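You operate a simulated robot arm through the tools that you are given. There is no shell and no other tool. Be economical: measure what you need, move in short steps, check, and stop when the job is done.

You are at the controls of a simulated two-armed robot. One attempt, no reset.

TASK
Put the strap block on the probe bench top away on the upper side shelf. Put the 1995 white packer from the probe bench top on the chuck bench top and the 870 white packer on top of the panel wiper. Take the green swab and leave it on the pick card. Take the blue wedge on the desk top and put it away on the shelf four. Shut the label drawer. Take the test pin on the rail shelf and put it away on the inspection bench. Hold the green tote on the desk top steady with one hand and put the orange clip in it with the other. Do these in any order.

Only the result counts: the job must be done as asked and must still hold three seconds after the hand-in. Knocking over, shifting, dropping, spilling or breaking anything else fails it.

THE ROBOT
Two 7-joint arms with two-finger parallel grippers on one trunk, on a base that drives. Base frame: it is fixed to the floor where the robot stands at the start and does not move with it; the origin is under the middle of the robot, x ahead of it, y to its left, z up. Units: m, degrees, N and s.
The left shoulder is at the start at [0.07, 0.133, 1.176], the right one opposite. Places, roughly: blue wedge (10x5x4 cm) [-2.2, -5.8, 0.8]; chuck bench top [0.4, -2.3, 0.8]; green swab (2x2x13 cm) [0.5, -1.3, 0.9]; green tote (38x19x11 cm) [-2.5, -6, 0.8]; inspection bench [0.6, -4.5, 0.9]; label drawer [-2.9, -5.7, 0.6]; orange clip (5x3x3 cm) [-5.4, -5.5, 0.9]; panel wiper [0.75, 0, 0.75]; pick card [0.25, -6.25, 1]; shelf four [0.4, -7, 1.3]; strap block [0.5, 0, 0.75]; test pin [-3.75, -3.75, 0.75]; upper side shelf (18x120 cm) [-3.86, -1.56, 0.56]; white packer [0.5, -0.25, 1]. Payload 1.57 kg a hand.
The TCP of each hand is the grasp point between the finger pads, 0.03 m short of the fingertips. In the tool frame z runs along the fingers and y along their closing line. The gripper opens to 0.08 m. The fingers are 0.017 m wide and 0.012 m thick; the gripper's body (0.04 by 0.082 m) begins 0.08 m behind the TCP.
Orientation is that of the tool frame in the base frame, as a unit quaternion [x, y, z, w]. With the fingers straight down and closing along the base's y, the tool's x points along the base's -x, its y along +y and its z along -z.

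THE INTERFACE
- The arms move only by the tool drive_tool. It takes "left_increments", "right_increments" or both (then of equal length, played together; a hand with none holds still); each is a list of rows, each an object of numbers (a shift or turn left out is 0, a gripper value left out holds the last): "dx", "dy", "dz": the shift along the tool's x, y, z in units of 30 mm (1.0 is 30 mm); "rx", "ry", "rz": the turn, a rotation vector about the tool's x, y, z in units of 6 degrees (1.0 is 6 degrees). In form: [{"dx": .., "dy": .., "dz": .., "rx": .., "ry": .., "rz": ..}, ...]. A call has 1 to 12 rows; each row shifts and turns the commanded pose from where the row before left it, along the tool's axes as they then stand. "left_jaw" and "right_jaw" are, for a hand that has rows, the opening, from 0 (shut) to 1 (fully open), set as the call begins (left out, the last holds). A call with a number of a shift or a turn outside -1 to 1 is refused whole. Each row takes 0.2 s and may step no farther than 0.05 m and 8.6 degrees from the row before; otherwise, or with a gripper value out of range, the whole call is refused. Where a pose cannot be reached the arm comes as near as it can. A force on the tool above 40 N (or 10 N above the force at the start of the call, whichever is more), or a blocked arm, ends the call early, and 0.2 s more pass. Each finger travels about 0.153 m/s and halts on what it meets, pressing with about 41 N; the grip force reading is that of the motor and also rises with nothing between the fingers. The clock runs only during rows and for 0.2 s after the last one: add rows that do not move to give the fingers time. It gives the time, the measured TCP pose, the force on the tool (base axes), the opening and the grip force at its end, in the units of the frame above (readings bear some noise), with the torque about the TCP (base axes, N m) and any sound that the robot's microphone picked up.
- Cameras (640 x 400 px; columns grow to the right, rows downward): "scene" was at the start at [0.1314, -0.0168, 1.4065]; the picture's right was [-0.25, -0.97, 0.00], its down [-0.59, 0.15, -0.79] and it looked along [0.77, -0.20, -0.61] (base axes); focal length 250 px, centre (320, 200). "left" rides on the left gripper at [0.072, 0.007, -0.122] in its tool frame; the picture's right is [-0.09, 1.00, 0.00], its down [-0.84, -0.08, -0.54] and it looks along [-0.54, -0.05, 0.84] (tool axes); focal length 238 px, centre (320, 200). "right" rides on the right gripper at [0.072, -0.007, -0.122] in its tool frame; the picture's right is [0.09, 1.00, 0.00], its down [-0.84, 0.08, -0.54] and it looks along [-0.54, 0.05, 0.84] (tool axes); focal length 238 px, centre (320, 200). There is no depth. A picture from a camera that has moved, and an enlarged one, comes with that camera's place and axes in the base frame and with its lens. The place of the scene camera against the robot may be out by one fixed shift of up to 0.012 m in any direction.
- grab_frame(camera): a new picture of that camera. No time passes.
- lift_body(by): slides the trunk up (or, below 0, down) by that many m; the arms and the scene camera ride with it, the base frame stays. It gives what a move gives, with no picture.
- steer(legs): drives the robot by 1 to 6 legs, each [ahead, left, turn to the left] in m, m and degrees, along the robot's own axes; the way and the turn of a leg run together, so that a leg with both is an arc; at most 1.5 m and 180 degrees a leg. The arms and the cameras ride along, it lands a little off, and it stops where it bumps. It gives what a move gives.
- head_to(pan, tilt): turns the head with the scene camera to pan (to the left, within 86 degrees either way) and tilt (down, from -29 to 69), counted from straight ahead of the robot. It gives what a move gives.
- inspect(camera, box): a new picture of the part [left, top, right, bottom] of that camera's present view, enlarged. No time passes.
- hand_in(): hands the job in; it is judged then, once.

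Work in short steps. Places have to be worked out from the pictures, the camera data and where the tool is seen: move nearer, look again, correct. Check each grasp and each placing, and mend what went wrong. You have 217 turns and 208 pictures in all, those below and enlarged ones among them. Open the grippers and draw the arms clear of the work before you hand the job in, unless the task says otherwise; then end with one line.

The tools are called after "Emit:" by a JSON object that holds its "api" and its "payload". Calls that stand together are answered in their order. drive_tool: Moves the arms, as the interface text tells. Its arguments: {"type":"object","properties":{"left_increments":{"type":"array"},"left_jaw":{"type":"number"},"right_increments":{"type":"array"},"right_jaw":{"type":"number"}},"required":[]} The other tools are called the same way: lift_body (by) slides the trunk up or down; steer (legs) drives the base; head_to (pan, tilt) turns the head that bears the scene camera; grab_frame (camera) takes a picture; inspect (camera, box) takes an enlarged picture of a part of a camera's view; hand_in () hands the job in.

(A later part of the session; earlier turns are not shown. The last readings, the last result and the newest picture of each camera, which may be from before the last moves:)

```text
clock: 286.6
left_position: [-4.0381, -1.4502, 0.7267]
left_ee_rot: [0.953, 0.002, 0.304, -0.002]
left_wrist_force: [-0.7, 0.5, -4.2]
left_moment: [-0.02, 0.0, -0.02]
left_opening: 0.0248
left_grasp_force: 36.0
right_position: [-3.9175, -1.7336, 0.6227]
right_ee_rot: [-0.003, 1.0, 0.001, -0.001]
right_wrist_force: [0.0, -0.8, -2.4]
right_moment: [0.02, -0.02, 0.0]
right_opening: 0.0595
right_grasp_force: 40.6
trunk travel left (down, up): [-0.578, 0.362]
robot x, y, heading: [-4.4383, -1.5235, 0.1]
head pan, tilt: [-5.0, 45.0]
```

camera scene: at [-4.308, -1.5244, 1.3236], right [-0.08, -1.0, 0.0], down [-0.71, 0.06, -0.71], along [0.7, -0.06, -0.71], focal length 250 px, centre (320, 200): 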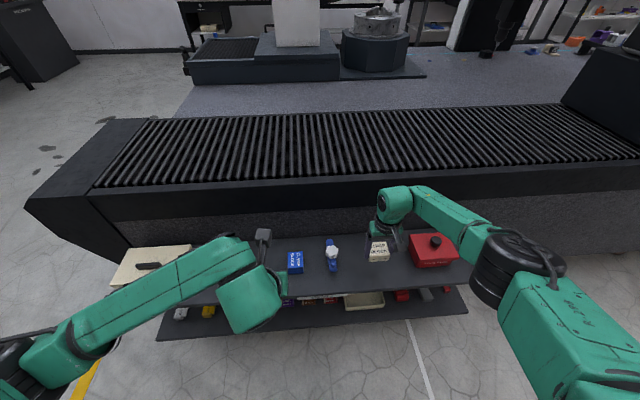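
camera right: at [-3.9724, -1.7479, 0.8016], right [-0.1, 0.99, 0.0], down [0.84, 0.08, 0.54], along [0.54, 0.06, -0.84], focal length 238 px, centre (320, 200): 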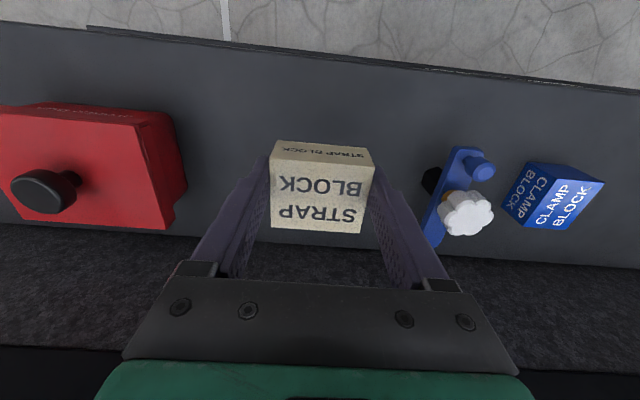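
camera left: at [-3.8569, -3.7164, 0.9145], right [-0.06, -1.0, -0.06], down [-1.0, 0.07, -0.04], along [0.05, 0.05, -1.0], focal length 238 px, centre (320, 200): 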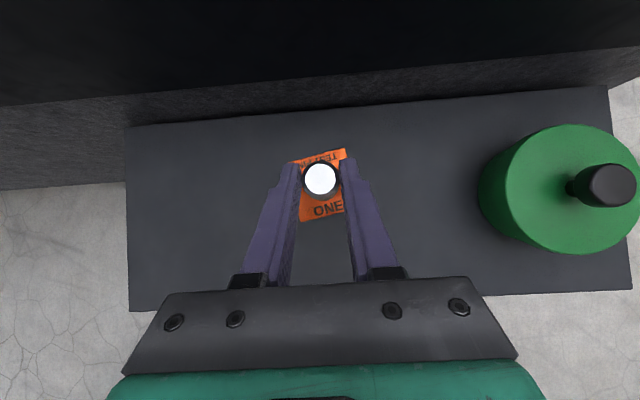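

Now descend in small steps to contact (expected ≈0.597).

Emit:
{"api": "drive_tool", "payload": {"right_increments": [{"dx": -0.4, "dz": 0.3}, {"dz": 0.3}, {"dz": 0.2}, {"dz": 0.2}, {"dz": 0.15}]}}

Emit:
{"api": "grab_frame", "payload": {"camera": "right"}}

```text
clock: 287.8
left_position: [-4.0385, -1.4495, 0.7282]
left_ee_rot: [0.952, 0.002, 0.306, -0.001]
left_wrist_force: [-0.5, 1.0, -4.6]
left_moment: [0.03, 0.01, 0.01]
left_opening: 0.0247
left_grasp_force: 36.5
right_position: [-3.9046, -1.733, 0.5923]
right_ee_rot: [-0.003, 1.0, 0.001, 0.003]
right_wrist_force: [1.1, -1.5, 13.5]
right_moment: [-0.46, -0.53, -0.01]
right_opening: 0.0596
right_grasp_force: 41.4
trunk travel left (down, up): [-0.578, 0.362]
robot x, y, heading: [-4.4379, -1.5257, 0.5]
head pan, tilt: [-5.0, 45.0]
```

```text
98 pictures are left
camera right: at [-3.978, -1.7394, 0.7117], right [-0.1, 0.99, 0.0], down [0.83, 0.08, 0.55], along [0.54, 0.05, -0.84], focal length 238 px, centre (320, 200)
```

right: 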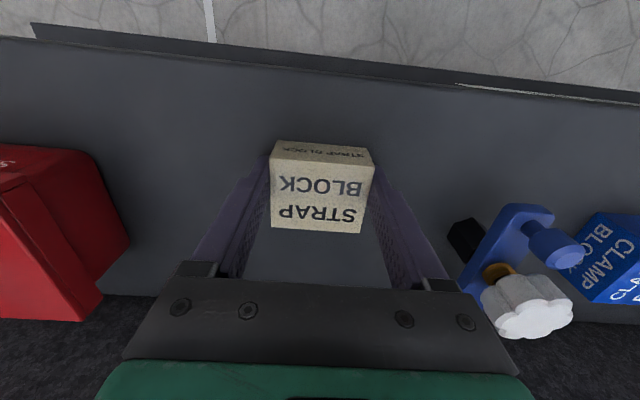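

Contact (13.5 N). Release, lift straight up, and retreat.

Emit:
{"api": "drive_tool", "payload": {"right_increments": [{"dz": -0.08}, {}], "right_jaw": 1}}

Emit:
{"api": "drive_tool", "payload": {"right_increments": [{"dz": -0.7}, {"dz": -1}, {"dz": -1}, {"dz": -1}, {"dz": -1}, {"dz": -1}, {"dz": -1, "dx": 0.5}, {"dz": -1, "dx": 0.8}, {"dz": -1, "dx": 0.8}, {"dz": -1, "dx": 0.8}]}}

Emit:
{"api": "inspect", "payload": {"camera": "scene", "box": [240, 180, 500, 340]}}

```text
clock: 288.4
left_position: [-4.0371, -1.4485, 0.7256]
left_ee_rot: [0.953, 0.002, 0.303, -0.002]
left_wrist_force: [0.5, 0.6, -3.1]
left_moment: [0.01, 0.04, -0.01]
left_opening: 0.0246
left_grasp_force: 36.3
right_position: [-3.9047, -1.7328, 0.59]
right_ee_rot: [-0.003, 1.0, 0.0, 0.0]
right_wrist_force: [0.0, 0.3, -0.4]
right_moment: [0.0, 0.02, -0.03]
right_opening: 0.0801
right_grasp_force: 0.1
trunk travel left (down, up): [-0.578, 0.362]
robot x, y, heading: [-4.4402, -1.5237, 0.3]
head pan, tilt: [-5.0, 45.0]
```

```text
clock: 290.6
left_position: [-4.0389, -1.4495, 0.726]
left_ee_rot: [0.953, 0.002, 0.304, -0.002]
left_wrist_force: [-0.1, 0.2, -4.0]
left_moment: [0.03, 0.04, 0.02]
left_opening: 0.0245
left_grasp_force: 36.9
right_position: [-3.9937, -1.7343, 0.8857]
right_ee_rot: [-0.005, 1.0, 0.0, -0.001]
right_wrist_force: [1.0, -0.7, 1.0]
right_moment: [0.02, -0.04, -0.01]
right_opening: 0.0802
right_grasp_force: 0.1
trunk travel left (down, up): [-0.578, 0.362]
robot x, y, heading: [-4.4399, -1.5209, 0.2]
head pan, tilt: [-5.0, 45.0]
```

```text
2.46 times, centred on (370, 260) of scene
camera zoom: at [-4.3097, -1.5242, 1.2238], right [-0.08, -1.0, 0.0], down [-0.7, 0.06, -0.71], along [0.7, -0.06, -0.71], focal length 616 px, centre (197, 52)
```

zoom: 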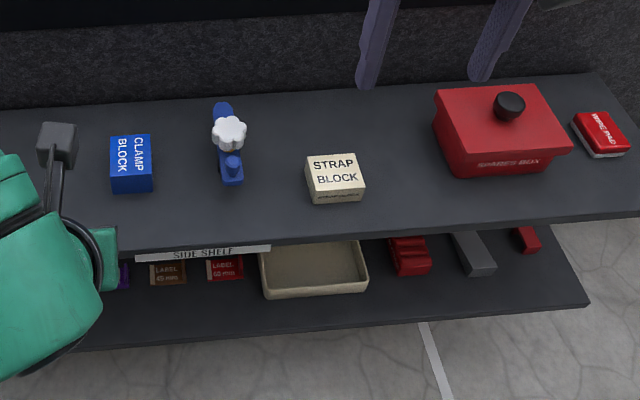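

Strap block is on the upper side shelf. Next the orange clip at the white-topped cabinet near (-5.4,-5.5): raise trunk, go south along the aisle, turn towards it and look.

Emit:
{"api": "lift_body", "payload": {"by": 0.28}}

Emit:
{"api": "steer", "payload": {"legs": [[-0.2, 0, 0], [0, -1.2, 0], [0, -1.2, 0], [0, -1.0, 0], [0, 0, -130]]}}

Emit:
{"api": "head_to", "payload": {"pan": -10, "tilt": 40}}

Emit:
{"api": "grab_frame", "payload": {"camera": "scene"}}

```text
clock: 293.4
left_position: [-4.0382, -1.4485, 1.0064]
left_ee_rot: [0.952, 0.002, 0.305, -0.001]
left_wrist_force: [0.0, 0.0, -3.3]
left_moment: [0.01, 0.04, -0.01]
left_opening: 0.0245
left_grasp_force: 36.4
right_position: [-3.991, -1.7337, 1.1638]
right_ee_rot: [-0.003, 1.0, 0.001, -0.001]
right_wrist_force: [0.6, 0.4, -0.8]
right_moment: [-0.01, 0.0, 0.0]
right_opening: 0.0801
right_grasp_force: 0.1
trunk travel left (down, up): [-0.858, 0.082]
robot x, y, heading: [-4.4412, -1.5217, 0.3]
head pan, tilt: [-5.0, 45.0]
```

```text
clock: 316.4
left_position: [-4.8187, -5.265, 1.0063]
left_ee_rot: [-0.418, 0.856, -0.135, -0.273]
left_wrist_force: [0.4, 0.7, -3.6]
left_moment: [0.04, -0.01, -0.02]
left_opening: 0.0249
left_grasp_force: 36.4
right_position: [-5.0713, -5.1271, 1.1642]
right_ee_rot: [0.898, 0.441, 0.001, 0.0]
right_wrist_force: [0.0, 0.2, 0.3]
right_moment: [0.01, 0.03, -0.01]
right_opening: 0.0798
right_grasp_force: 0.2
trunk travel left (down, up): [-0.858, 0.082]
robot x, y, heading: [-4.6286, -4.9064, -127.7]
head pan, tilt: [-5.0, 45.0]
```

```text
clock: 317.0
left_position: [-4.8203, -5.2666, 1.0065]
left_ee_rot: [-0.418, 0.856, -0.134, -0.272]
left_wrist_force: [-0.2, 0.0, -4.6]
left_moment: [0.05, -0.03, -0.02]
left_opening: 0.0247
left_grasp_force: 36.5
right_position: [-5.0725, -5.1269, 1.1648]
right_ee_rot: [0.898, 0.44, 0.0, 0.0]
right_wrist_force: [-0.2, 0.3, 0.0]
right_moment: [0.02, -0.03, -0.04]
right_opening: 0.0799
right_grasp_force: 0.2
trunk travel left (down, up): [-0.858, 0.082]
robot x, y, heading: [-4.6289, -4.9066, -127.9]
head pan, tilt: [-10.0, 40.0]
```

```text
96 pictures are left
camera scene: at [-4.7267, -4.9975, 1.5109], right [-0.67, 0.74, 0.0], down [0.48, 0.43, -0.77], along [-0.57, -0.51, -0.64], focal length 250 px, centre (320, 200)
```

scene: 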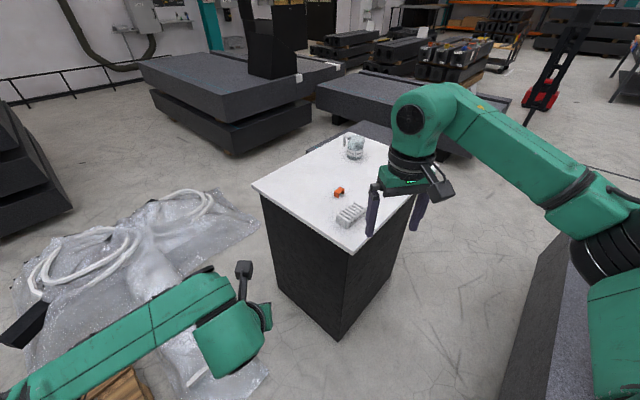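

Orange clip at ≈(-5.36,-5.46) on the white top. I close in by 0.32 m toward it and move the right hand over.

Emit:
{"api": "steer", "payload": {"legs": [[0.305, -0.08, 0]]}}

Emit:
{"api": "drive_tool", "payload": {"right_increments": [{"dx": -0.6, "dz": 0.5}, {"dx": -0.6, "dz": 0.5}, {"dx": -0.6, "dz": 0.5}]}}

Emit:
{"api": "grab_frame", "payload": {"camera": "right"}}

Emit:
{"api": "grab_frame", "payload": {"camera": "scene"}}

```text
clock: 319.1
left_position: [-5.0668, -5.4545, 1.0065]
left_ee_rot: [-0.419, 0.856, -0.135, -0.272]
left_wrist_force: [0.6, -0.4, -3.4]
left_moment: [0.04, -0.04, 0.0]
left_opening: 0.0246
left_grasp_force: 35.9
right_position: [-5.3192, -5.3148, 1.1642]
right_ee_rot: [0.898, 0.441, 0.0, 0.0]
right_wrist_force: [0.3, -0.5, 0.2]
right_moment: [-0.03, -0.01, -0.02]
right_opening: 0.0797
right_grasp_force: 0.1
trunk travel left (down, up): [-0.858, 0.082]
robot x, y, heading: [-4.8824, -5.0961, -128.0]
head pan, tilt: [-10.0, 40.0]
```

```text
clock: 319.9
left_position: [-5.0693, -5.4568, 1.0057]
left_ee_rot: [-0.419, 0.856, -0.135, -0.271]
left_wrist_force: [-0.4, -0.1, -3.8]
left_moment: [0.02, -0.04, 0.01]
left_opening: 0.0247
left_grasp_force: 36.7
right_position: [-5.3548, -5.3588, 1.1191]
right_ee_rot: [0.897, 0.441, 0.002, -0.001]
right_wrist_force: [-0.2, -0.4, 0.5]
right_moment: [0.0, -0.01, 0.01]
right_opening: 0.08
right_grasp_force: 0.0
trunk travel left (down, up): [-0.858, 0.082]
robot x, y, heading: [-4.8795, -5.0964, -128.0]
head pan, tilt: [-10.0, 40.0]
```

```text
95 pictures are left
camera right: at [-5.3174, -5.2991, 1.2393], right [0.84, -0.54, 0.0], down [-0.45, -0.71, 0.54], along [-0.29, -0.46, -0.84], focal length 238 px, centre (320, 200)
```

right: 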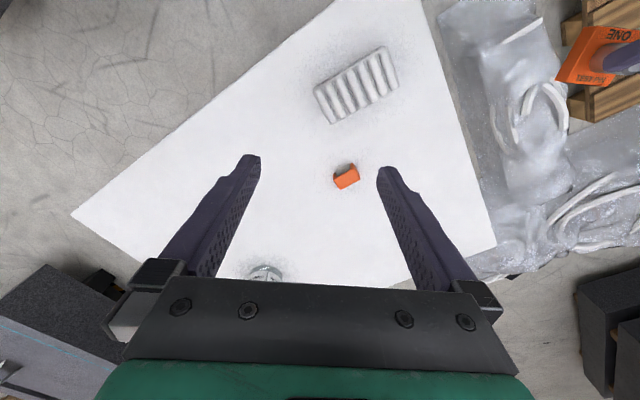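

```text
94 pictures are left
camera scene: at [-4.9772, -5.1886, 1.5108], right [-0.67, 0.74, 0.0], down [0.48, 0.43, -0.76], along [-0.57, -0.51, -0.64], focal length 250 px, centre (320, 200)
```

scene: 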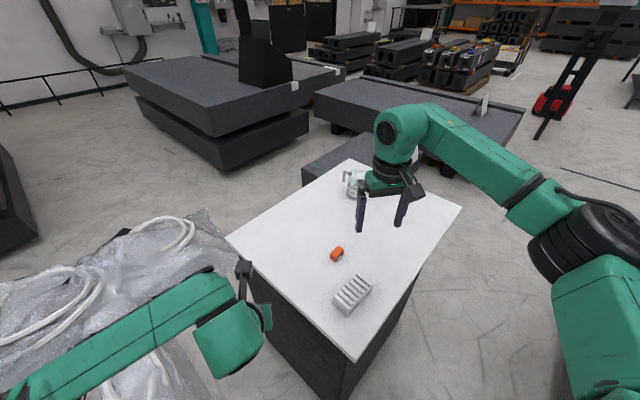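

Clip at (-5.376,-5.470), top ≈0.89. I zoom in to see its orientation.

Emit:
{"api": "inspect", "payload": {"camera": "right", "box": [300, 140, 390, 210]}}

```text
5.71 times, centred on (345, 175) of right
camera zoom: at [-5.3174, -5.2991, 1.2393], right [0.84, -0.54, 0.0], down [-0.45, -0.71, 0.54], along [-0.29, -0.46, -0.84], focal length 1362 px, centre (177, 343)
```

zoom: 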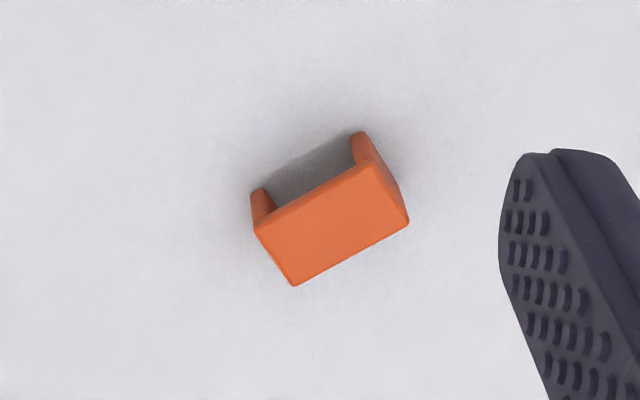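

U-shaped clip, long axis ≈37° off the closing line. I move above it, then rotate the tool -36° and hover at z≈1.0.

Emit:
{"api": "drive_tool", "payload": {"right_increments": [{"dx": -0.9, "dy": 0.46, "dz": 0.8}, {"dx": -0.9, "dy": 0.46, "dz": 0.8}, {"dx": -0.9, "dy": 0.46, "dz": 0.8}, {"dx": -0.9, "dy": 0.46, "dz": 0.8}, {"rz": -1}, {"rz": -1}, {"rz": -1}, {"rz": -1}, {"rz": -1}, {"rz": -1}]}}

Emit:
{"api": "grab_frame", "payload": {"camera": "right"}}

```text
clock: 322.1
left_position: [-5.0683, -5.4543, 1.0054]
left_ee_rot: [-0.419, 0.856, -0.135, -0.273]
left_wrist_force: [-0.6, 0.2, -4.4]
left_moment: [0.06, -0.01, -0.02]
left_opening: 0.0247
left_grasp_force: 36.5
right_position: [-5.3374, -5.4474, 1.0197]
right_ee_rot: [0.838, 0.545, 0.001, -0.001]
right_wrist_force: [-0.7, 0.0, 0.4]
right_moment: [0.02, 0.0, -0.02]
right_opening: 0.0801
right_grasp_force: 0.1
right hand out of reach, approached as far as the arm can: row 4, 5, 6, 7, 8, 9, 10
trunk travel left (down, up): [-0.858, 0.082]
robot x, y, heading: [-4.8784, -5.0953, -127.6]
head pan, tilt: [-10.0, 40.0]
```

```text
92 pictures are left
camera right: at [-5.3151, -5.3791, 1.1401], right [0.95, -0.32, 0.0], down [-0.27, -0.8, 0.54], along [-0.17, -0.51, -0.84], focal length 238 px, centre (320, 200)
```

right: 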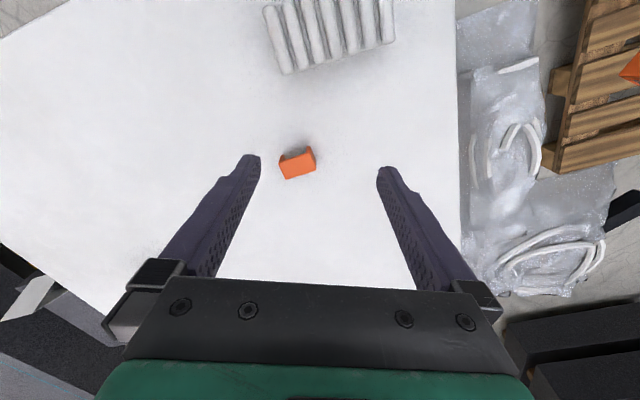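

The arm is at its limit. I raise the left hand, lower the trunk 0.1 m, creep forward 4 cm, then finish positioning.

Emit:
{"api": "drive_tool", "payload": {"left_increments": [{"dz": -0.81, "dx": 0.58}, {"dz": -0.81, "dx": 0.58}, {"dz": -0.81, "dx": 0.58}, {"dz": -0.81, "dx": 0.58}]}}

Emit:
{"api": "lift_body", "payload": {"by": -0.08}}

Emit:
{"api": "steer", "payload": {"legs": [[0.04, -0.01, 0]]}}

Emit:
{"api": "drive_tool", "payload": {"right_increments": [{"dz": -0.8}, {"rz": -1}, {"rz": -1}, {"rz": -1}, {"rz": -0.7}]}}

Emit:
{"api": "grab_frame", "payload": {"camera": "right"}}

```text
clock: 323.1
left_position: [-5.0689, -5.4541, 1.126]
left_ee_rot: [-0.419, 0.856, -0.135, -0.272]
left_wrist_force: [-0.6, -0.1, -4.4]
left_moment: [0.05, -0.05, -0.01]
left_opening: 0.0246
left_grasp_force: 36.4
right_position: [-5.3375, -5.4476, 1.0186]
right_ee_rot: [0.839, 0.544, 0.001, -0.001]
right_wrist_force: [-0.5, 0.2, -0.6]
right_moment: [-0.03, -0.02, -0.04]
right_opening: 0.0803
right_grasp_force: 0.1
trunk travel left (down, up): [-0.858, 0.082]
robot x, y, heading: [-4.8805, -5.0968, -128.1]
head pan, tilt: [-10.0, 40.0]
```

```text
clock: 324.3
left_position: [-5.0688, -5.4546, 1.0454]
left_ee_rot: [-0.419, 0.856, -0.135, -0.272]
left_wrist_force: [0.4, 0.0, -5.3]
left_moment: [0.03, -0.01, 0.01]
left_opening: 0.0248
left_grasp_force: 36.8
right_position: [-5.3368, -5.4472, 0.9401]
right_ee_rot: [0.839, 0.544, 0.0, 0.0]
right_wrist_force: [-0.3, 0.4, 0.4]
right_moment: [0.02, 0.03, -0.01]
right_opening: 0.0799
right_grasp_force: 0.1
trunk travel left (down, up): [-0.778, 0.162]
robot x, y, heading: [-4.8787, -5.0959, -127.8]
head pan, tilt: [-10.0, 40.0]
```

```text
clock: 325.2
left_position: [-5.0967, -5.4769, 1.0471]
left_ee_rot: [-0.418, 0.855, -0.136, -0.275]
left_wrist_force: [0.4, 0.8, -4.1]
left_moment: [0.02, 0.01, -0.03]
left_opening: 0.0248
left_grasp_force: 36.4
right_position: [-5.3655, -5.4709, 0.9417]
right_ee_rot: [0.839, 0.544, -0.003, 0.001]
right_wrist_force: [0.2, 0.4, 0.6]
right_moment: [-0.03, 0.05, 0.0]
right_opening: 0.08
right_grasp_force: 0.1
trunk travel left (down, up): [-0.778, 0.162]
robot x, y, heading: [-4.9107, -5.1223, -127.9]
head pan, tilt: [-10.0, 40.0]
```

```text
clock: 326.4
left_position: [-5.0994, -5.4776, 1.0453]
left_ee_rot: [-0.419, 0.856, -0.135, -0.272]
left_wrist_force: [0.0, 0.1, -3.9]
left_moment: [0.03, 0.02, 0.0]
left_opening: 0.0249
left_grasp_force: 36.0
right_position: [-5.3476, -5.4464, 0.9509]
right_ee_rot: [0.798, 0.603, 0.001, 0.001]
right_wrist_force: [-0.2, -0.2, 0.7]
right_moment: [0.01, 0.0, 0.01]
right_opening: 0.0799
right_grasp_force: 0.0
right hand out of reach, approached as far as the arm can: row 2, 3, 4
trunk travel left (down, up): [-0.778, 0.162]
robot x, y, heading: [-4.9123, -5.1195, -128.0]
head pan, tilt: [-10.0, 40.0]
```

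```text
91 pictures are left
camera right: at [-5.3344, -5.3752, 1.0727], right [0.98, -0.18, 0.0], down [-0.15, -0.83, 0.54], along [-0.1, -0.53, -0.84], focal length 238 px, centre (320, 200)
```

right: 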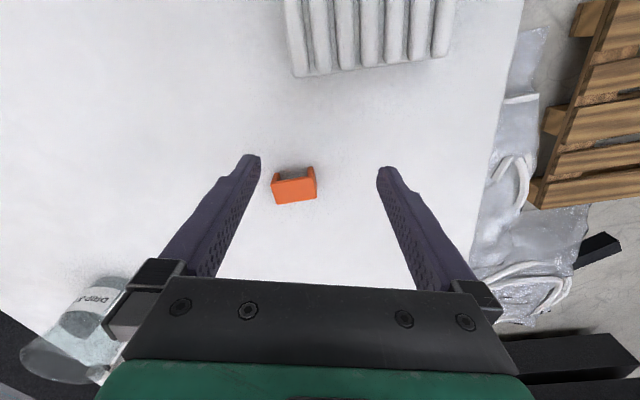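

Clip is nearly aligned with the jaws now. To gain reach I pitch the tool 20° forward, then shift onto the clip at hover height.

Emit:
{"api": "drive_tool", "payload": {"right_increments": [{"ry": -1}, {"ry": -1}, {"ry": -1}, {"ry": -0.3}, {"dx": -0.51, "dz": 0.19, "dy": -0.33}, {"dx": -0.51, "dz": 0.19, "dy": -0.33}]}}

Emit:
{"api": "grab_frame", "payload": {"camera": "right"}}

```text
clock: 327.8
left_position: [-5.1002, -5.479, 1.0449]
left_ee_rot: [-0.419, 0.856, -0.135, -0.272]
left_wrist_force: [0.1, -0.1, -3.9]
left_moment: [0.03, -0.02, 0.0]
left_opening: 0.0249
left_grasp_force: 36.5
right_position: [-5.3754, -5.4732, 0.9522]
right_ee_rot: [0.776, 0.607, -0.134, 0.106]
right_wrist_force: [0.6, 0.0, -0.5]
right_moment: [0.02, -0.01, 0.02]
right_opening: 0.0797
right_grasp_force: 0.0
trunk travel left (down, up): [-0.778, 0.162]
robot x, y, heading: [-4.9094, -5.1224, -127.9]
head pan, tilt: [-10.0, 40.0]
```

```text
90 pictures are left
camera right: at [-5.3563, -5.3666, 1.0411], right [0.99, -0.15, -0.03], down [-0.07, -0.61, 0.79], along [-0.14, -0.78, -0.61], focal length 238 px, centre (320, 200)
```

right: 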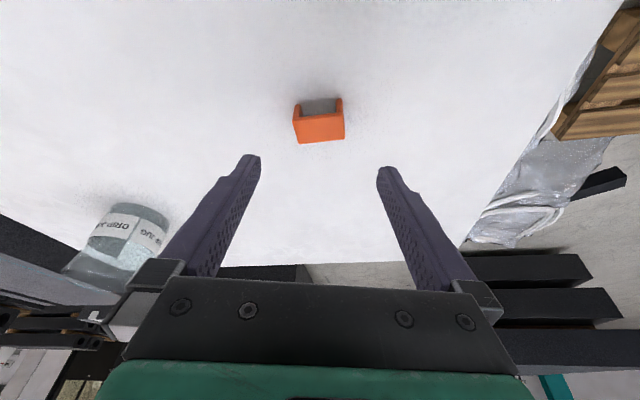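

Aligned within 2 mm. Descend 4.5 cm, then small steps until touching or z≈0.897.

Emit:
{"api": "drive_tool", "payload": {"right_increments": [{"dz": 0.7, "dx": 0.26}, {"dz": 0.7, "dx": 0.26}, {"dz": 0.2, "dx": 0.07}, {"dz": 0.15, "dx": 0.05}, {}]}}

Emit:
{"api": "grab_frame", "payload": {"camera": "right"}}

```text
clock: 329.0
left_position: [-5.1016, -5.4793, 1.0447]
left_ee_rot: [-0.418, 0.856, -0.135, -0.273]
left_wrist_force: [-1.2, 0.1, -4.6]
left_moment: [0.02, -0.01, 0.0]
left_opening: 0.0248
left_grasp_force: 36.5
right_position: [-5.3722, -5.473, 0.899]
right_ee_rot: [0.775, 0.608, -0.136, 0.106]
right_wrist_force: [-0.2, 0.3, -0.3]
right_moment: [-0.01, -0.04, 0.0]
right_opening: 0.0801
right_grasp_force: 0.1
right hand out of reach, approached as far as the arm can: row 4
trunk travel left (down, up): [-0.778, 0.162]
robot x, y, heading: [-4.9126, -5.122, -128.0]
head pan, tilt: [-10.0, 40.0]
```

```text
89 pictures are left
camera right: at [-5.3541, -5.3651, 0.9892], right [0.99, -0.15, -0.03], down [-0.07, -0.61, 0.79], along [-0.14, -0.78, -0.61], focal length 238 px, centre (320, 200)
```

right: 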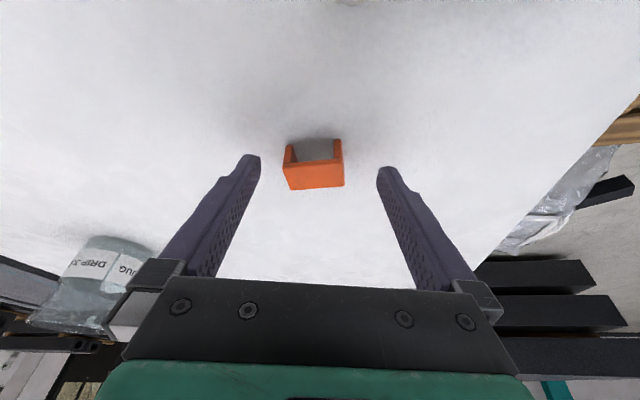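

Width scaling shows the clip is lower and farther: top z≈0.86, at (-5.384,-5.497). I raise, pitch 20° more for reach, then go forward and down to z≈0.875.

Emit:
{"api": "drive_tool", "payload": {"right_increments": [{"dz": -0.94, "dx": -0.34}, {"ry": -1}, {"ry": -1}, {"ry": -1}, {"ry": -0.3}, {"dx": -0.67, "dz": 0.56, "dy": -0.17}, {"dx": 0.6, "dz": 0.7}, {"dx": 0.57, "dz": 0.68}]}}

Emit:
{"api": "grab_frame", "payload": {"camera": "right"}}

```text
clock: 330.8
left_position: [-5.0994, -5.4786, 1.0465]
left_ee_rot: [-0.419, 0.855, -0.135, -0.273]
left_wrist_force: [-0.1, -0.2, -3.9]
left_moment: [0.03, 0.01, 0.0]
left_opening: 0.0246
left_grasp_force: 36.5
right_position: [-5.3868, -5.4957, 0.8779]
right_ee_rot: [0.74, 0.58, -0.269, 0.211]
right_wrist_force: [-2.6, 4.5, 8.6]
right_moment: [-0.07, -0.1, 0.21]
right_opening: 0.0798
right_grasp_force: 0.0
trunk travel left (down, up): [-0.778, 0.162]
robot x, y, heading: [-4.9113, -5.1198, -127.7]
head pan, tilt: [-10.0, 40.0]
```

```text
88 pictures are left
camera right: at [-5.3615, -5.3643, 0.9245], right [0.98, -0.17, -0.06], down [0.01, -0.3, 0.95], along [-0.18, -0.94, -0.3], focal length 238 px, centre (320, 200)
```

right: 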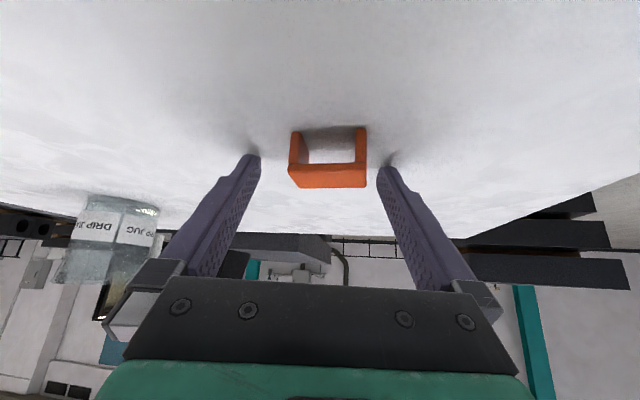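

Fingertips just touch the table (8.6 N) with the clip between them. Raise 2 mm and close.

Emit:
{"api": "drive_tool", "payload": {"right_increments": [{"dz": -0.05, "dx": -0.05}, {}, {}, {}], "right_jaw": 0}}

Emit:
{"api": "drive_tool", "payload": {"right_increments": [{"dz": -0.4, "dx": -0.35}, {"dz": -0.7, "dx": -0.6}, {"dz": -0.7, "dx": -0.6}]}}

Emit:
{"api": "grab_frame", "payload": {"camera": "right"}}

```text
clock: 331.8
left_position: [-5.1006, -5.4797, 1.0455]
left_ee_rot: [-0.419, 0.855, -0.136, -0.273]
left_wrist_force: [0.6, -0.4, -4.1]
left_moment: [0.04, -0.04, 0.0]
left_opening: 0.0245
left_grasp_force: 35.8
right_position: [-5.3858, -5.4953, 0.8783]
right_ee_rot: [0.74, 0.581, -0.267, 0.209]
right_wrist_force: [-0.7, 0.7, 5.6]
right_moment: [0.0, 0.16, -0.08]
right_opening: 0.0404
right_grasp_force: 41.1
trunk travel left (down, up): [-0.778, 0.162]
robot x, y, heading: [-4.9094, -5.116, -127.9]
head pan, tilt: [-10.0, 40.0]
```

```text
clock: 332.6
left_position: [-5.1, -5.4782, 1.0461]
left_ee_rot: [-0.419, 0.856, -0.135, -0.272]
left_wrist_force: [0.0, 0.3, -4.5]
left_moment: [0.02, -0.02, 0.0]
left_opening: 0.0246
left_grasp_force: 36.6
right_position: [-5.3845, -5.4989, 0.9512]
right_ee_rot: [0.741, 0.58, -0.266, 0.209]
right_wrist_force: [-0.1, -0.3, -0.1]
right_moment: [-0.01, 0.0, 0.0]
right_opening: 0.0409
right_grasp_force: 41.3
trunk travel left (down, up): [-0.778, 0.162]
robot x, y, heading: [-4.9096, -5.1224, -128.0]
head pan, tilt: [-10.0, 40.0]
```

```text
87 pictures are left
camera right: at [-5.3606, -5.3677, 0.9977], right [0.98, -0.17, -0.06], down [0.0, -0.31, 0.95], along [-0.18, -0.94, -0.3], focal length 238 px, centre (320, 200)
```

right: 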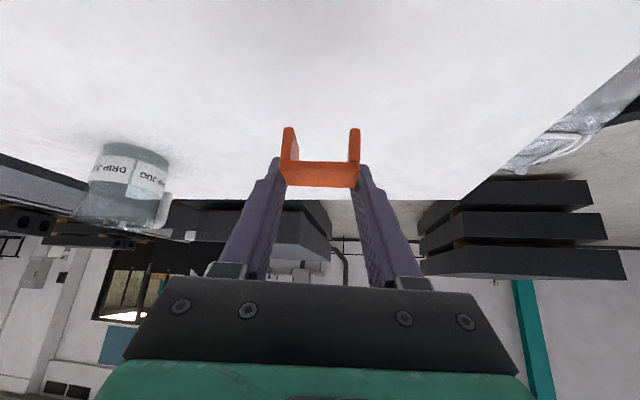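

Clip is held. I raise it, back off, turn east and drive along the aisle to the inspection bench with the pin.

Emit:
{"api": "drive_tool", "payload": {"right_increments": [{"dz": -0.8, "dx": -0.4}, {"dz": -0.9, "dx": -0.2}, {"dz": -0.9}, {"dz": -0.9}, {"dz": -0.9}]}}

Emit:
{"api": "steer", "payload": {"legs": [[-0.3, 0, 0], [0, 0, 128], [1.4, 0, 0], [1.4, 0, 0], [1.2, 0, 0]]}}

Emit:
{"api": "head_to", "payload": {"pan": 0, "tilt": 35}}

Emit:
{"api": "grab_frame", "payload": {"camera": "scene"}}

```text
clock: 333.8
left_position: [-5.1009, -5.4786, 1.0462]
left_ee_rot: [-0.418, 0.855, -0.135, -0.274]
left_wrist_force: [0.2, 0.9, -4.3]
left_moment: [0.05, -0.02, -0.03]
left_opening: 0.0246
left_grasp_force: 36.4
right_position: [-5.3682, -5.4299, 1.0621]
right_ee_rot: [0.741, 0.58, -0.266, 0.209]
right_wrist_force: [0.9, 0.6, 0.5]
right_moment: [0.05, 0.01, 0.01]
right_opening: 0.0408
right_grasp_force: 40.8
trunk travel left (down, up): [-0.778, 0.162]
robot x, y, heading: [-4.9118, -5.124, -127.7]
head pan, tilt: [-10.0, 40.0]
```

```text
clock: 359.6
left_position: [-0.3799, -5.0997, 1.0455]
left_ee_rot: [0.952, -0.037, 0.304, 0.01]
left_wrist_force: [-0.1, 0.5, -4.3]
left_moment: [0.0, 0.03, -0.01]
left_opening: 0.0249
left_grasp_force: 37.2
right_position: [-0.2727, -5.3509, 1.0625]
right_ee_rot: [-0.16, 0.927, 0.058, 0.333]
right_wrist_force: [0.4, -0.9, -0.5]
right_moment: [0.02, 0.0, -0.02]
right_opening: 0.0406
right_grasp_force: 40.7
trunk travel left (down, up): [-0.778, 0.162]
robot x, y, heading: [-0.7824, -5.1411, -4.7]
head pan, tilt: [-10.0, 40.0]
```

```text
clock: 360.4
left_position: [-0.3801, -5.1008, 1.0455]
left_ee_rot: [0.952, -0.038, 0.304, 0.011]
left_wrist_force: [-0.1, -0.6, -4.2]
left_moment: [0.0, 0.03, -0.01]
left_opening: 0.0246
left_grasp_force: 36.1
right_position: [-0.2729, -5.3524, 1.0611]
right_ee_rot: [-0.16, 0.927, 0.058, 0.333]
right_wrist_force: [0.0, -0.3, -0.1]
right_moment: [0.0, -0.01, 0.02]
right_opening: 0.0405
right_grasp_force: 40.9
trunk travel left (down, up): [-0.778, 0.162]
robot x, y, heading: [-0.7881, -5.1392, -4.6]
head pan, tilt: [0.0, 35.0]
```

```text
86 pictures are left
camera scene: at [-0.6483, -5.146, 1.4384], right [-0.08, -1.0, 0.0], down [-0.57, 0.05, -0.82], along [0.82, -0.07, -0.57], focal length 250 px, centre (320, 200)
```

scene: 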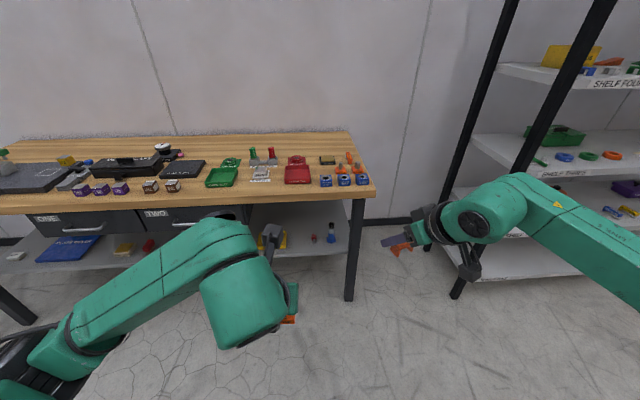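

I straighten, shift left 0.4 m and approach 0.35 m to see the bench top from nearer.

Emit:
{"api": "lift_body", "payload": {"by": 0.12}}

Emit:
{"api": "steer", "payload": {"legs": [[0, 0, 4.6], [0.35, 0.35, 0]]}}

Emit:
{"api": "head_to", "payload": {"pan": 0, "tilt": 45}}

Emit:
{"api": "grab_frame", "payload": {"camera": "scene"}}

```text
clock: 361.9
left_position: [-0.3799, -5.1003, 1.1652]
left_ee_rot: [0.952, -0.038, 0.304, 0.011]
left_wrist_force: [-0.2, -0.3, -3.3]
left_moment: [-0.01, 0.02, -0.01]
left_opening: 0.0245
left_grasp_force: 36.5
right_position: [-0.2716, -5.3518, 1.1818]
right_ee_rot: [-0.16, 0.927, 0.058, 0.334]
right_wrist_force: [-0.1, -1.0, 0.2]
right_moment: [-0.01, 0.0, 0.03]
right_opening: 0.0404
right_grasp_force: 41.3
trunk travel left (down, up): [-0.898, 0.042]
robot x, y, heading: [-0.7836, -5.1391, -4.8]
head pan, tilt: [0.0, 35.0]
```

```text
clock: 365.2
left_position: [-0.0318, -4.7244, 1.1674]
left_ee_rot: [0.952, 0.001, 0.305, -0.002]
left_wrist_force: [0.0, -0.6, -3.8]
left_moment: [0.02, 0.06, -0.03]
left_opening: 0.0247
left_grasp_force: 35.8
right_position: [0.0957, -4.9635, 1.1825]
right_ee_rot: [-0.198, 0.92, 0.072, 0.332]
right_wrist_force: [-0.6, 0.5, 0.1]
right_moment: [0.0, -0.02, 0.03]
right_opening: 0.0403
right_grasp_force: 41.2
trunk travel left (down, up): [-0.898, 0.042]
robot x, y, heading: [-0.4288, -4.7951, 0.1]
head pan, tilt: [0.0, 35.0]
```

```text
clock: 366.0
left_position: [-0.0318, -4.7237, 1.1653]
left_ee_rot: [0.953, 0.002, 0.303, -0.002]
left_wrist_force: [-0.6, 0.0, -3.4]
left_moment: [-0.01, 0.05, 0.01]
left_opening: 0.0247
left_grasp_force: 36.3
right_position: [0.097, -4.9643, 1.1815]
right_ee_rot: [-0.197, 0.92, 0.071, 0.33]
right_wrist_force: [0.5, -0.4, -0.2]
right_moment: [0.0, 0.0, 0.02]
right_opening: 0.0406
right_grasp_force: 41.3
trunk travel left (down, up): [-0.898, 0.042]
robot x, y, heading: [-0.4315, -4.7966, 0.2]
head pan, tilt: [0.0, 45.0]
```

```text
85 pictures are left
camera scene: at [-0.3005, -4.7892, 1.5437], right [0.0, -1.0, 0.0], down [-0.71, 0.0, -0.71], along [0.71, 0.0, -0.71], focal length 250 px, centre (320, 200)
```

scene: 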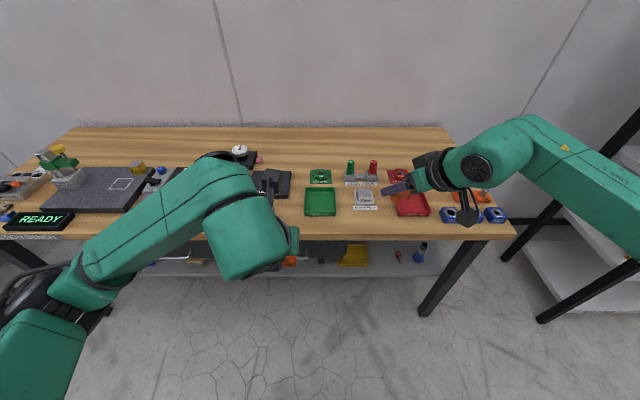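

A gap seems to exist between the small grey cubes and the green tray near (0.30,-4.67). I advance 0.15 m and look down with the left camera.

Emit:
{"api": "steer", "payload": {"legs": [[0.16, 0.03, 0]]}}

Emit:
{"api": "grab_frame", "payload": {"camera": "left"}}

```text
clock: 367.4
left_position: [0.1255, -4.6909, 1.1667]
left_ee_rot: [0.952, 0.001, 0.306, -0.002]
left_wrist_force: [-0.2, -0.1, -3.7]
left_moment: [0.02, 0.03, -0.02]
left_opening: 0.0244
left_grasp_force: 36.8
right_position: [0.2518, -4.9318, 1.1836]
right_ee_rot: [-0.198, 0.92, 0.072, 0.331]
right_wrist_force: [-0.7, -0.5, 0.2]
right_moment: [0.01, 0.01, -0.03]
right_opening: 0.0404
right_grasp_force: 40.7
trunk travel left (down, up): [-0.898, 0.042]
robot x, y, heading: [-0.2695, -4.7636, 0.1]
head pan, tilt: [0.0, 45.0]
```

```text
84 pictures are left
camera left: at [0.1129, -4.6999, 1.3095], right [-0.07, -1.0, -0.06], down [-1.0, 0.07, -0.05], along [0.05, 0.05, -1.0], focal length 238 px, centre (320, 200)
```

left: 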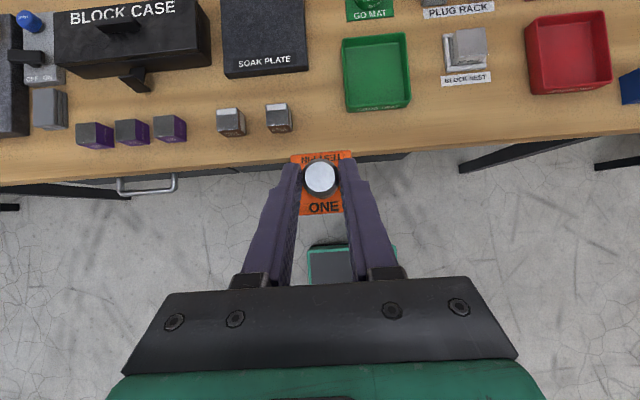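

Clear spot at ≈(0.295,-4.684) between the second grey cube and the green tray. I move over it and down to z≈1.03.

Emit:
{"api": "drive_tool", "payload": {"left_increments": [{"dz": 0.795, "dx": 0.25, "dy": -0.03}, {"dz": 0.795, "dx": 0.25, "dy": -0.03}, {"dz": 0.795, "dx": 0.25, "dy": -0.03}, {"dz": 0.795, "dx": 0.25, "dy": -0.03}, {"dz": 0.795, "dx": 0.25, "dy": -0.03}, {"dz": 0.795, "dx": 0.25, "dy": -0.03}, {"dz": 0.795, "dx": 0.25, "dy": -0.03}, {"dz": 0.795, "dx": 0.25, "dy": -0.02}]}}

Emit:
{"api": "grab_frame", "payload": {"camera": "left"}}

```text
clock: 369.2
left_position: [0.2906, -4.6824, 1.0444]
left_ee_rot: [0.953, 0.002, 0.303, -0.003]
left_wrist_force: [0.1, 0.6, -3.8]
left_moment: [0.0, 0.06, 0.0]
left_opening: 0.0247
left_grasp_force: 36.1
right_position: [0.2568, -4.932, 1.1831]
right_ee_rot: [-0.197, 0.92, 0.071, 0.33]
right_wrist_force: [0.9, -0.1, 0.0]
right_moment: [-0.01, 0.03, 0.0]
right_opening: 0.0405
right_grasp_force: 41.1
trunk travel left (down, up): [-0.898, 0.042]
robot x, y, heading: [-0.2743, -4.7633, 0.5]
head pan, tilt: [0.0, 45.0]
```

```text
83 pictures are left
camera left: at [0.278, -4.6918, 1.1869], right [-0.07, -1.0, -0.06], down [-1.0, 0.07, -0.04], along [0.05, 0.05, -1.0], focal length 238 px, centre (320, 200)
```

left: 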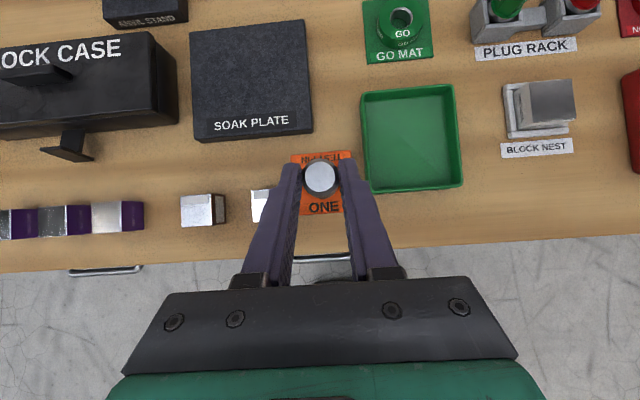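

Landing spot looks clear (cube right edge to tray left edge gap, pin centred). Descend 6 cm, then small steps.

Emit:
{"api": "drive_tool", "payload": {"left_increments": [{"dz": 0.54, "dx": -0.39, "dy": 0.13}, {"dz": 0.54, "dx": -0.39}, {"dz": 0.54, "dx": -0.39}, {"dz": 0.2, "dx": -0.15}, {"dz": 0.2, "dx": -0.15}]}}

Emit:
{"api": "grab_frame", "payload": {"camera": "left"}}

Emit:
{"api": "inspect", "payload": {"camera": "scene", "box": [220, 130, 400, 260]}}

```text
clock: 370.4
left_position: [0.2876, -4.6865, 0.9688]
left_ee_rot: [0.953, 0.002, 0.304, -0.002]
left_wrist_force: [-0.5, -0.5, -4.3]
left_moment: [-0.04, 0.06, 0.0]
left_opening: 0.0246
left_grasp_force: 36.1
right_position: [0.2554, -4.9331, 1.1822]
right_ee_rot: [-0.197, 0.92, 0.072, 0.33]
right_wrist_force: [0.1, 0.1, -1.4]
right_moment: [-0.03, 0.0, 0.01]
right_opening: 0.0405
right_grasp_force: 41.6
trunk travel left (down, up): [-0.898, 0.042]
robot x, y, heading: [-0.2733, -4.762, 0.3]
head pan, tilt: [0.0, 45.0]
```

```text
82 pictures are left
camera left: at [0.2759, -4.6953, 1.1119], right [-0.07, -1.0, -0.06], down [-1.0, 0.07, -0.04], along [0.05, 0.05, -1.0], focal length 238 px, centre (320, 200)
```

left: 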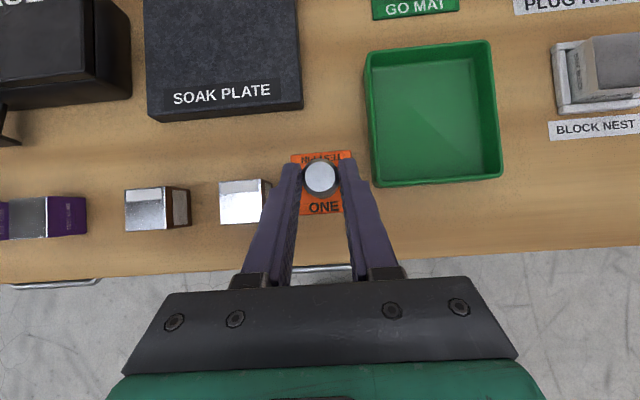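

```text
3.08 times, centred on (310, 195) of scene
camera zoom: at [-0.1412, -4.7579, 1.5436], right [0.0, -1.0, 0.0], down [-0.71, 0.0, -0.71], along [0.71, 0.0, -0.71], focal length 770 px, centre (351, 215)
```

zoom: 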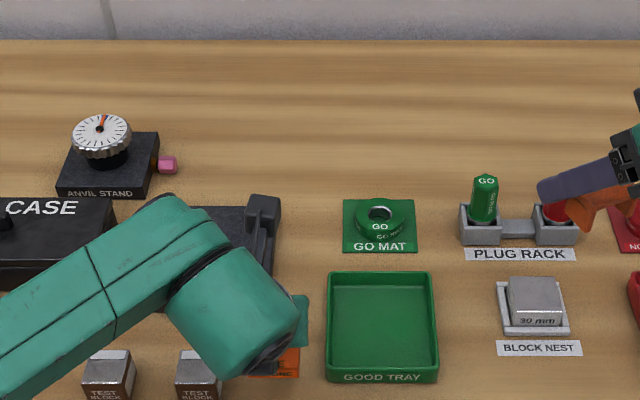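

Cube-spacing scaling puts bench surface at ≈0.835, so I have ~8 cm to go. Descend 6 cm then step gently to contact.

Emit:
{"api": "drive_tool", "payload": {"left_increments": [{"dz": 0.54, "dx": -0.39}, {"dz": 0.54, "dx": -0.39}, {"dz": 0.54, "dx": -0.39}, {"dz": 0.15, "dx": -0.11}, {"dz": 0.15, "dx": -0.11}, {"dz": 0.15, "dx": -0.11}]}}

Emit:
{"api": "grab_frame", "payload": {"camera": "left"}}

```text
clock: 371.8
left_position: [0.2875, -4.689, 0.9069]
left_ee_rot: [0.95, 0.002, 0.314, 0.002]
left_wrist_force: [-8.7, 1.7, 25.3]
left_moment: [0.76, 0.85, 0.22]
left_opening: 0.0245
left_grasp_force: 36.4
right_position: [0.2524, -4.9318, 1.1858]
right_ee_rot: [-0.199, 0.919, 0.072, 0.333]
right_wrist_force: [0.6, -0.6, 0.0]
right_moment: [0.03, 0.04, 0.0]
right_opening: 0.0406
right_grasp_force: 40.8
trunk travel left (down, up): [-0.898, 0.042]
robot x, y, heading: [-0.272, -4.7641, 0.0]
head pan, tilt: [0.0, 45.0]
stopped in row 6 (left hand): the force on the tool passed its limit (the readings are from after the stop); the commanded pose is now the measured one
```

```text
80 pictures are left
camera left: at [0.2735, -4.6961, 1.0479], right [-0.07, -1.0, -0.05], down [-1.0, 0.08, -0.06], along [0.07, 0.05, -1.0], focal length 238 px, centre (320, 200)
```

left: 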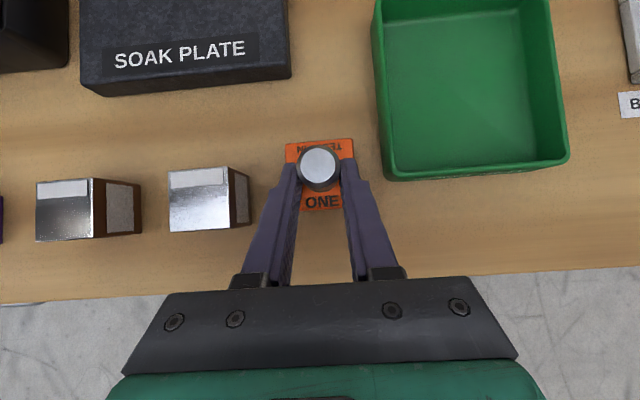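

Firm contact; pin stands on the bench. Relieve 3 mm, open, and look.

Emit:
{"api": "drive_tool", "payload": {"left_increments": [{"dz": -0.1, "dx": 0.07}, {}]}}

Emit:
{"api": "drive_tool", "payload": {"left_increments": [{}, {}], "left_jaw": 0.55}}

Emit:
{"api": "grab_frame", "payload": {"camera": "left"}}

```text
clock: 372.4
left_position: [0.2882, -4.6894, 0.9042]
left_ee_rot: [0.951, 0.001, 0.308, 0.0]
left_wrist_force: [-0.8, -0.7, 8.1]
left_moment: [-0.16, 0.22, -0.03]
left_opening: 0.0247
left_grasp_force: 36.6
right_position: [0.2533, -4.9319, 1.1828]
right_ee_rot: [-0.199, 0.919, 0.073, 0.331]
right_wrist_force: [1.1, 0.4, 0.0]
right_moment: [0.0, 0.04, -0.02]
right_opening: 0.0403
right_grasp_force: 40.7
trunk travel left (down, up): [-0.898, 0.042]
robot x, y, heading: [-0.2685, -4.7633, 0.2]
head pan, tilt: [0.0, 45.0]
```

```text
clock: 373.0
left_position: [0.2884, -4.6891, 0.9059]
left_ee_rot: [0.951, 0.001, 0.309, 0.0]
left_wrist_force: [-1.3, -1.1, 6.5]
left_moment: [0.08, -0.04, -0.03]
left_opening: 0.0425
left_grasp_force: 0.1
right_position: [0.2538, -4.9328, 1.1825]
right_ee_rot: [-0.198, 0.92, 0.072, 0.331]
right_wrist_force: [0.4, 0.2, -0.9]
right_moment: [0.0, 0.02, -0.02]
right_opening: 0.0403
right_grasp_force: 41.1
trunk travel left (down, up): [-0.898, 0.042]
robot x, y, heading: [-0.2732, -4.7594, 0.1]
head pan, tilt: [0.0, 45.0]
```

```text
79 pictures are left
camera left: at [0.2751, -4.6968, 1.048], right [-0.07, -1.0, -0.05], down [-1.0, 0.07, -0.05], along [0.06, 0.05, -1.0], focal length 238 px, centre (320, 200)
```

left: 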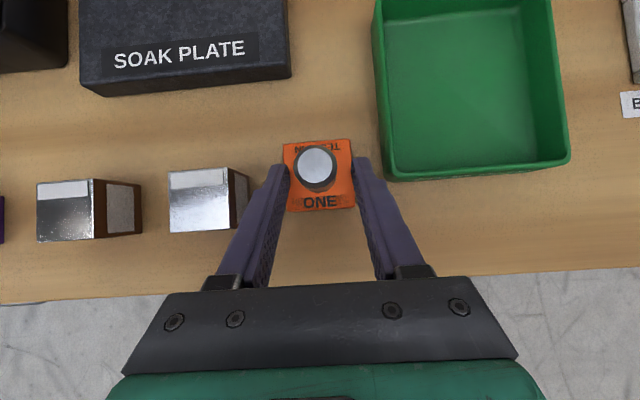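

Pin stands upright. Withdraw straight up, then back.

Emit:
{"api": "drive_tool", "payload": {"left_increments": [{"dz": -0.3, "dx": 0.21}, {"dz": -0.54, "dx": 0.39}, {"dz": -0.54, "dx": 0.39}, {"dz": -0.54, "dx": 0.39}, {"dz": -0.54, "dx": 0.39}, {"dz": -0.8, "dx": 0.2}, {"dz": -0.9, "dx": 0}, {"dz": -0.9, "dx": -0.3}]}}

Emit:
{"api": "inspect", "payload": {"camera": "left", "box": [180, 40, 460, 215]}}

```text
clock: 374.8
left_position: [0.2406, -4.6874, 1.0597]
left_ee_rot: [0.951, 0.001, 0.31, 0.001]
left_wrist_force: [0.3, 0.6, 0.0]
left_moment: [0.0, 0.02, 0.01]
left_opening: 0.0442
left_grasp_force: 0.1
right_position: [0.2543, -4.9313, 1.183]
right_ee_rot: [-0.198, 0.92, 0.072, 0.331]
right_wrist_force: [0.1, -0.2, -0.2]
right_moment: [-0.04, -0.01, -0.02]
right_opening: 0.0404
right_grasp_force: 41.0
trunk travel left (down, up): [-0.898, 0.042]
robot x, y, heading: [-0.2729, -4.7676, 0.3]
head pan, tilt: [0.0, 45.0]
```

```text
2.29 times, centred on (320, 128) of left
camera zoom: at [0.2275, -4.6952, 1.2024], right [-0.07, -1.0, -0.05], down [-1.0, 0.07, -0.05], along [0.06, 0.05, -1.0], focal length 545 px, centre (320, 366)
```

zoom: 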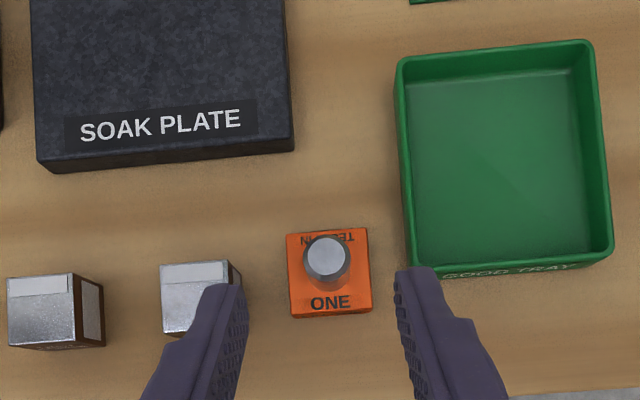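

Test pin is delivered. Now the desk: I retreat, raise the right hand, turn to heading -90° and strafe to in front of the label drawer (x≈-2.94).

Emit:
{"api": "drive_tool", "payload": {"left_increments": [{"dx": -0.88, "dz": -0.63}, {"dx": -0.88, "dz": -0.63}, {"dx": -0.5, "dz": -0.8}, {"dx": 0, "dz": -0.8}], "right_increments": [{"dz": -0.9, "dx": -0.4}, {"dz": -0.9, "dx": -0.4}, {"dz": -0.9, "dx": -0.4}, {"dz": -0.9, "dx": -0.4}], "left_jaw": 0}}

Emit:
{"api": "steer", "payload": {"legs": [[-0.5, 0, 0], [0, 0, -90], [0, -1.1, 0], [0, -1.05, 0]]}}

Emit:
{"api": "head_to", "payload": {"pan": 0, "tilt": 50}}

Emit:
{"api": "grab_frame", "payload": {"camera": "scene"}}

```text
clock: 375.8
left_position: [0.1335, -4.6885, 1.0883]
left_ee_rot: [0.951, 0.002, 0.309, -0.001]
left_wrist_force: [-0.6, 0.2, 0.1]
left_moment: [0.06, -0.03, -0.01]
left_opening: 0.0
left_grasp_force: 21.2
right_position: [0.2272, -4.9449, 1.2956]
right_ee_rot: [-0.198, 0.92, 0.071, 0.33]
right_wrist_force: [0.2, -0.3, 0.5]
right_moment: [0.02, -0.02, -0.03]
right_opening: 0.0405
right_grasp_force: 41.2
trunk travel left (down, up): [-0.898, 0.042]
robot x, y, heading: [-0.2716, -4.7642, 0.1]
head pan, tilt: [0.0, 45.0]
```

```text
clock: 392.7
left_position: [-2.8234, -5.2628, 1.0863]
left_ee_rot: [0.693, -0.651, 0.225, 0.212]
left_wrist_force: [-0.9, 0.3, 0.5]
left_moment: [0.03, -0.02, 0.01]
left_opening: 0.0
left_grasp_force: 21.8
right_position: [-3.0723, -5.3687, 1.2974]
right_ee_rot: [0.488, 0.805, -0.174, 0.289]
right_wrist_force: [0.5, -0.8, -0.2]
right_moment: [0.01, -0.03, -0.02]
right_opening: 0.0406
right_grasp_force: 41.2
trunk travel left (down, up): [-0.898, 0.042]
robot x, y, heading: [-2.9227, -4.8573, -86.5]
head pan, tilt: [0.0, 45.0]
```

```text
clock: 393.4
left_position: [-2.823, -5.2615, 1.0881]
left_ee_rot: [0.693, -0.652, 0.225, 0.212]
left_wrist_force: [0.1, -0.5, 0.1]
left_moment: [-0.02, -0.01, -0.01]
left_opening: 0.0
left_grasp_force: 21.3
right_position: [-3.0745, -5.3682, 1.2966]
right_ee_rot: [0.487, 0.805, -0.175, 0.29]
right_wrist_force: [0.1, -0.7, -1.0]
right_moment: [-0.03, -0.02, -0.02]
right_opening: 0.0406
right_grasp_force: 41.2
trunk travel left (down, up): [-0.898, 0.042]
robot x, y, heading: [-2.9231, -4.8603, -86.2]
head pan, tilt: [0.0, 50.0]
```

```text
77 pictures are left
camera scene: at [-2.9163, -4.9822, 1.5369], right [-1.0, -0.06, 0.0], down [-0.05, 0.76, -0.64], along [0.04, -0.64, -0.77], focal length 250 px, centre (320, 200)
```

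scene: 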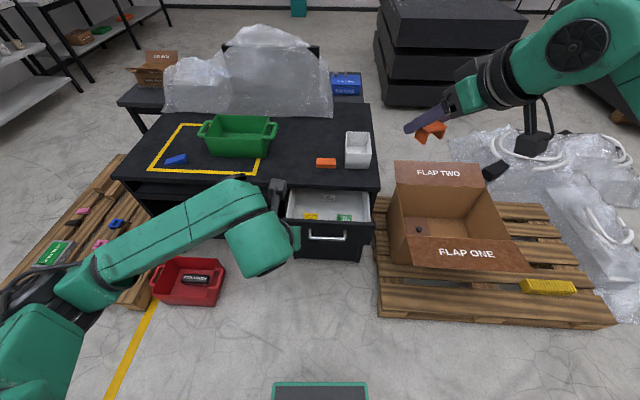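

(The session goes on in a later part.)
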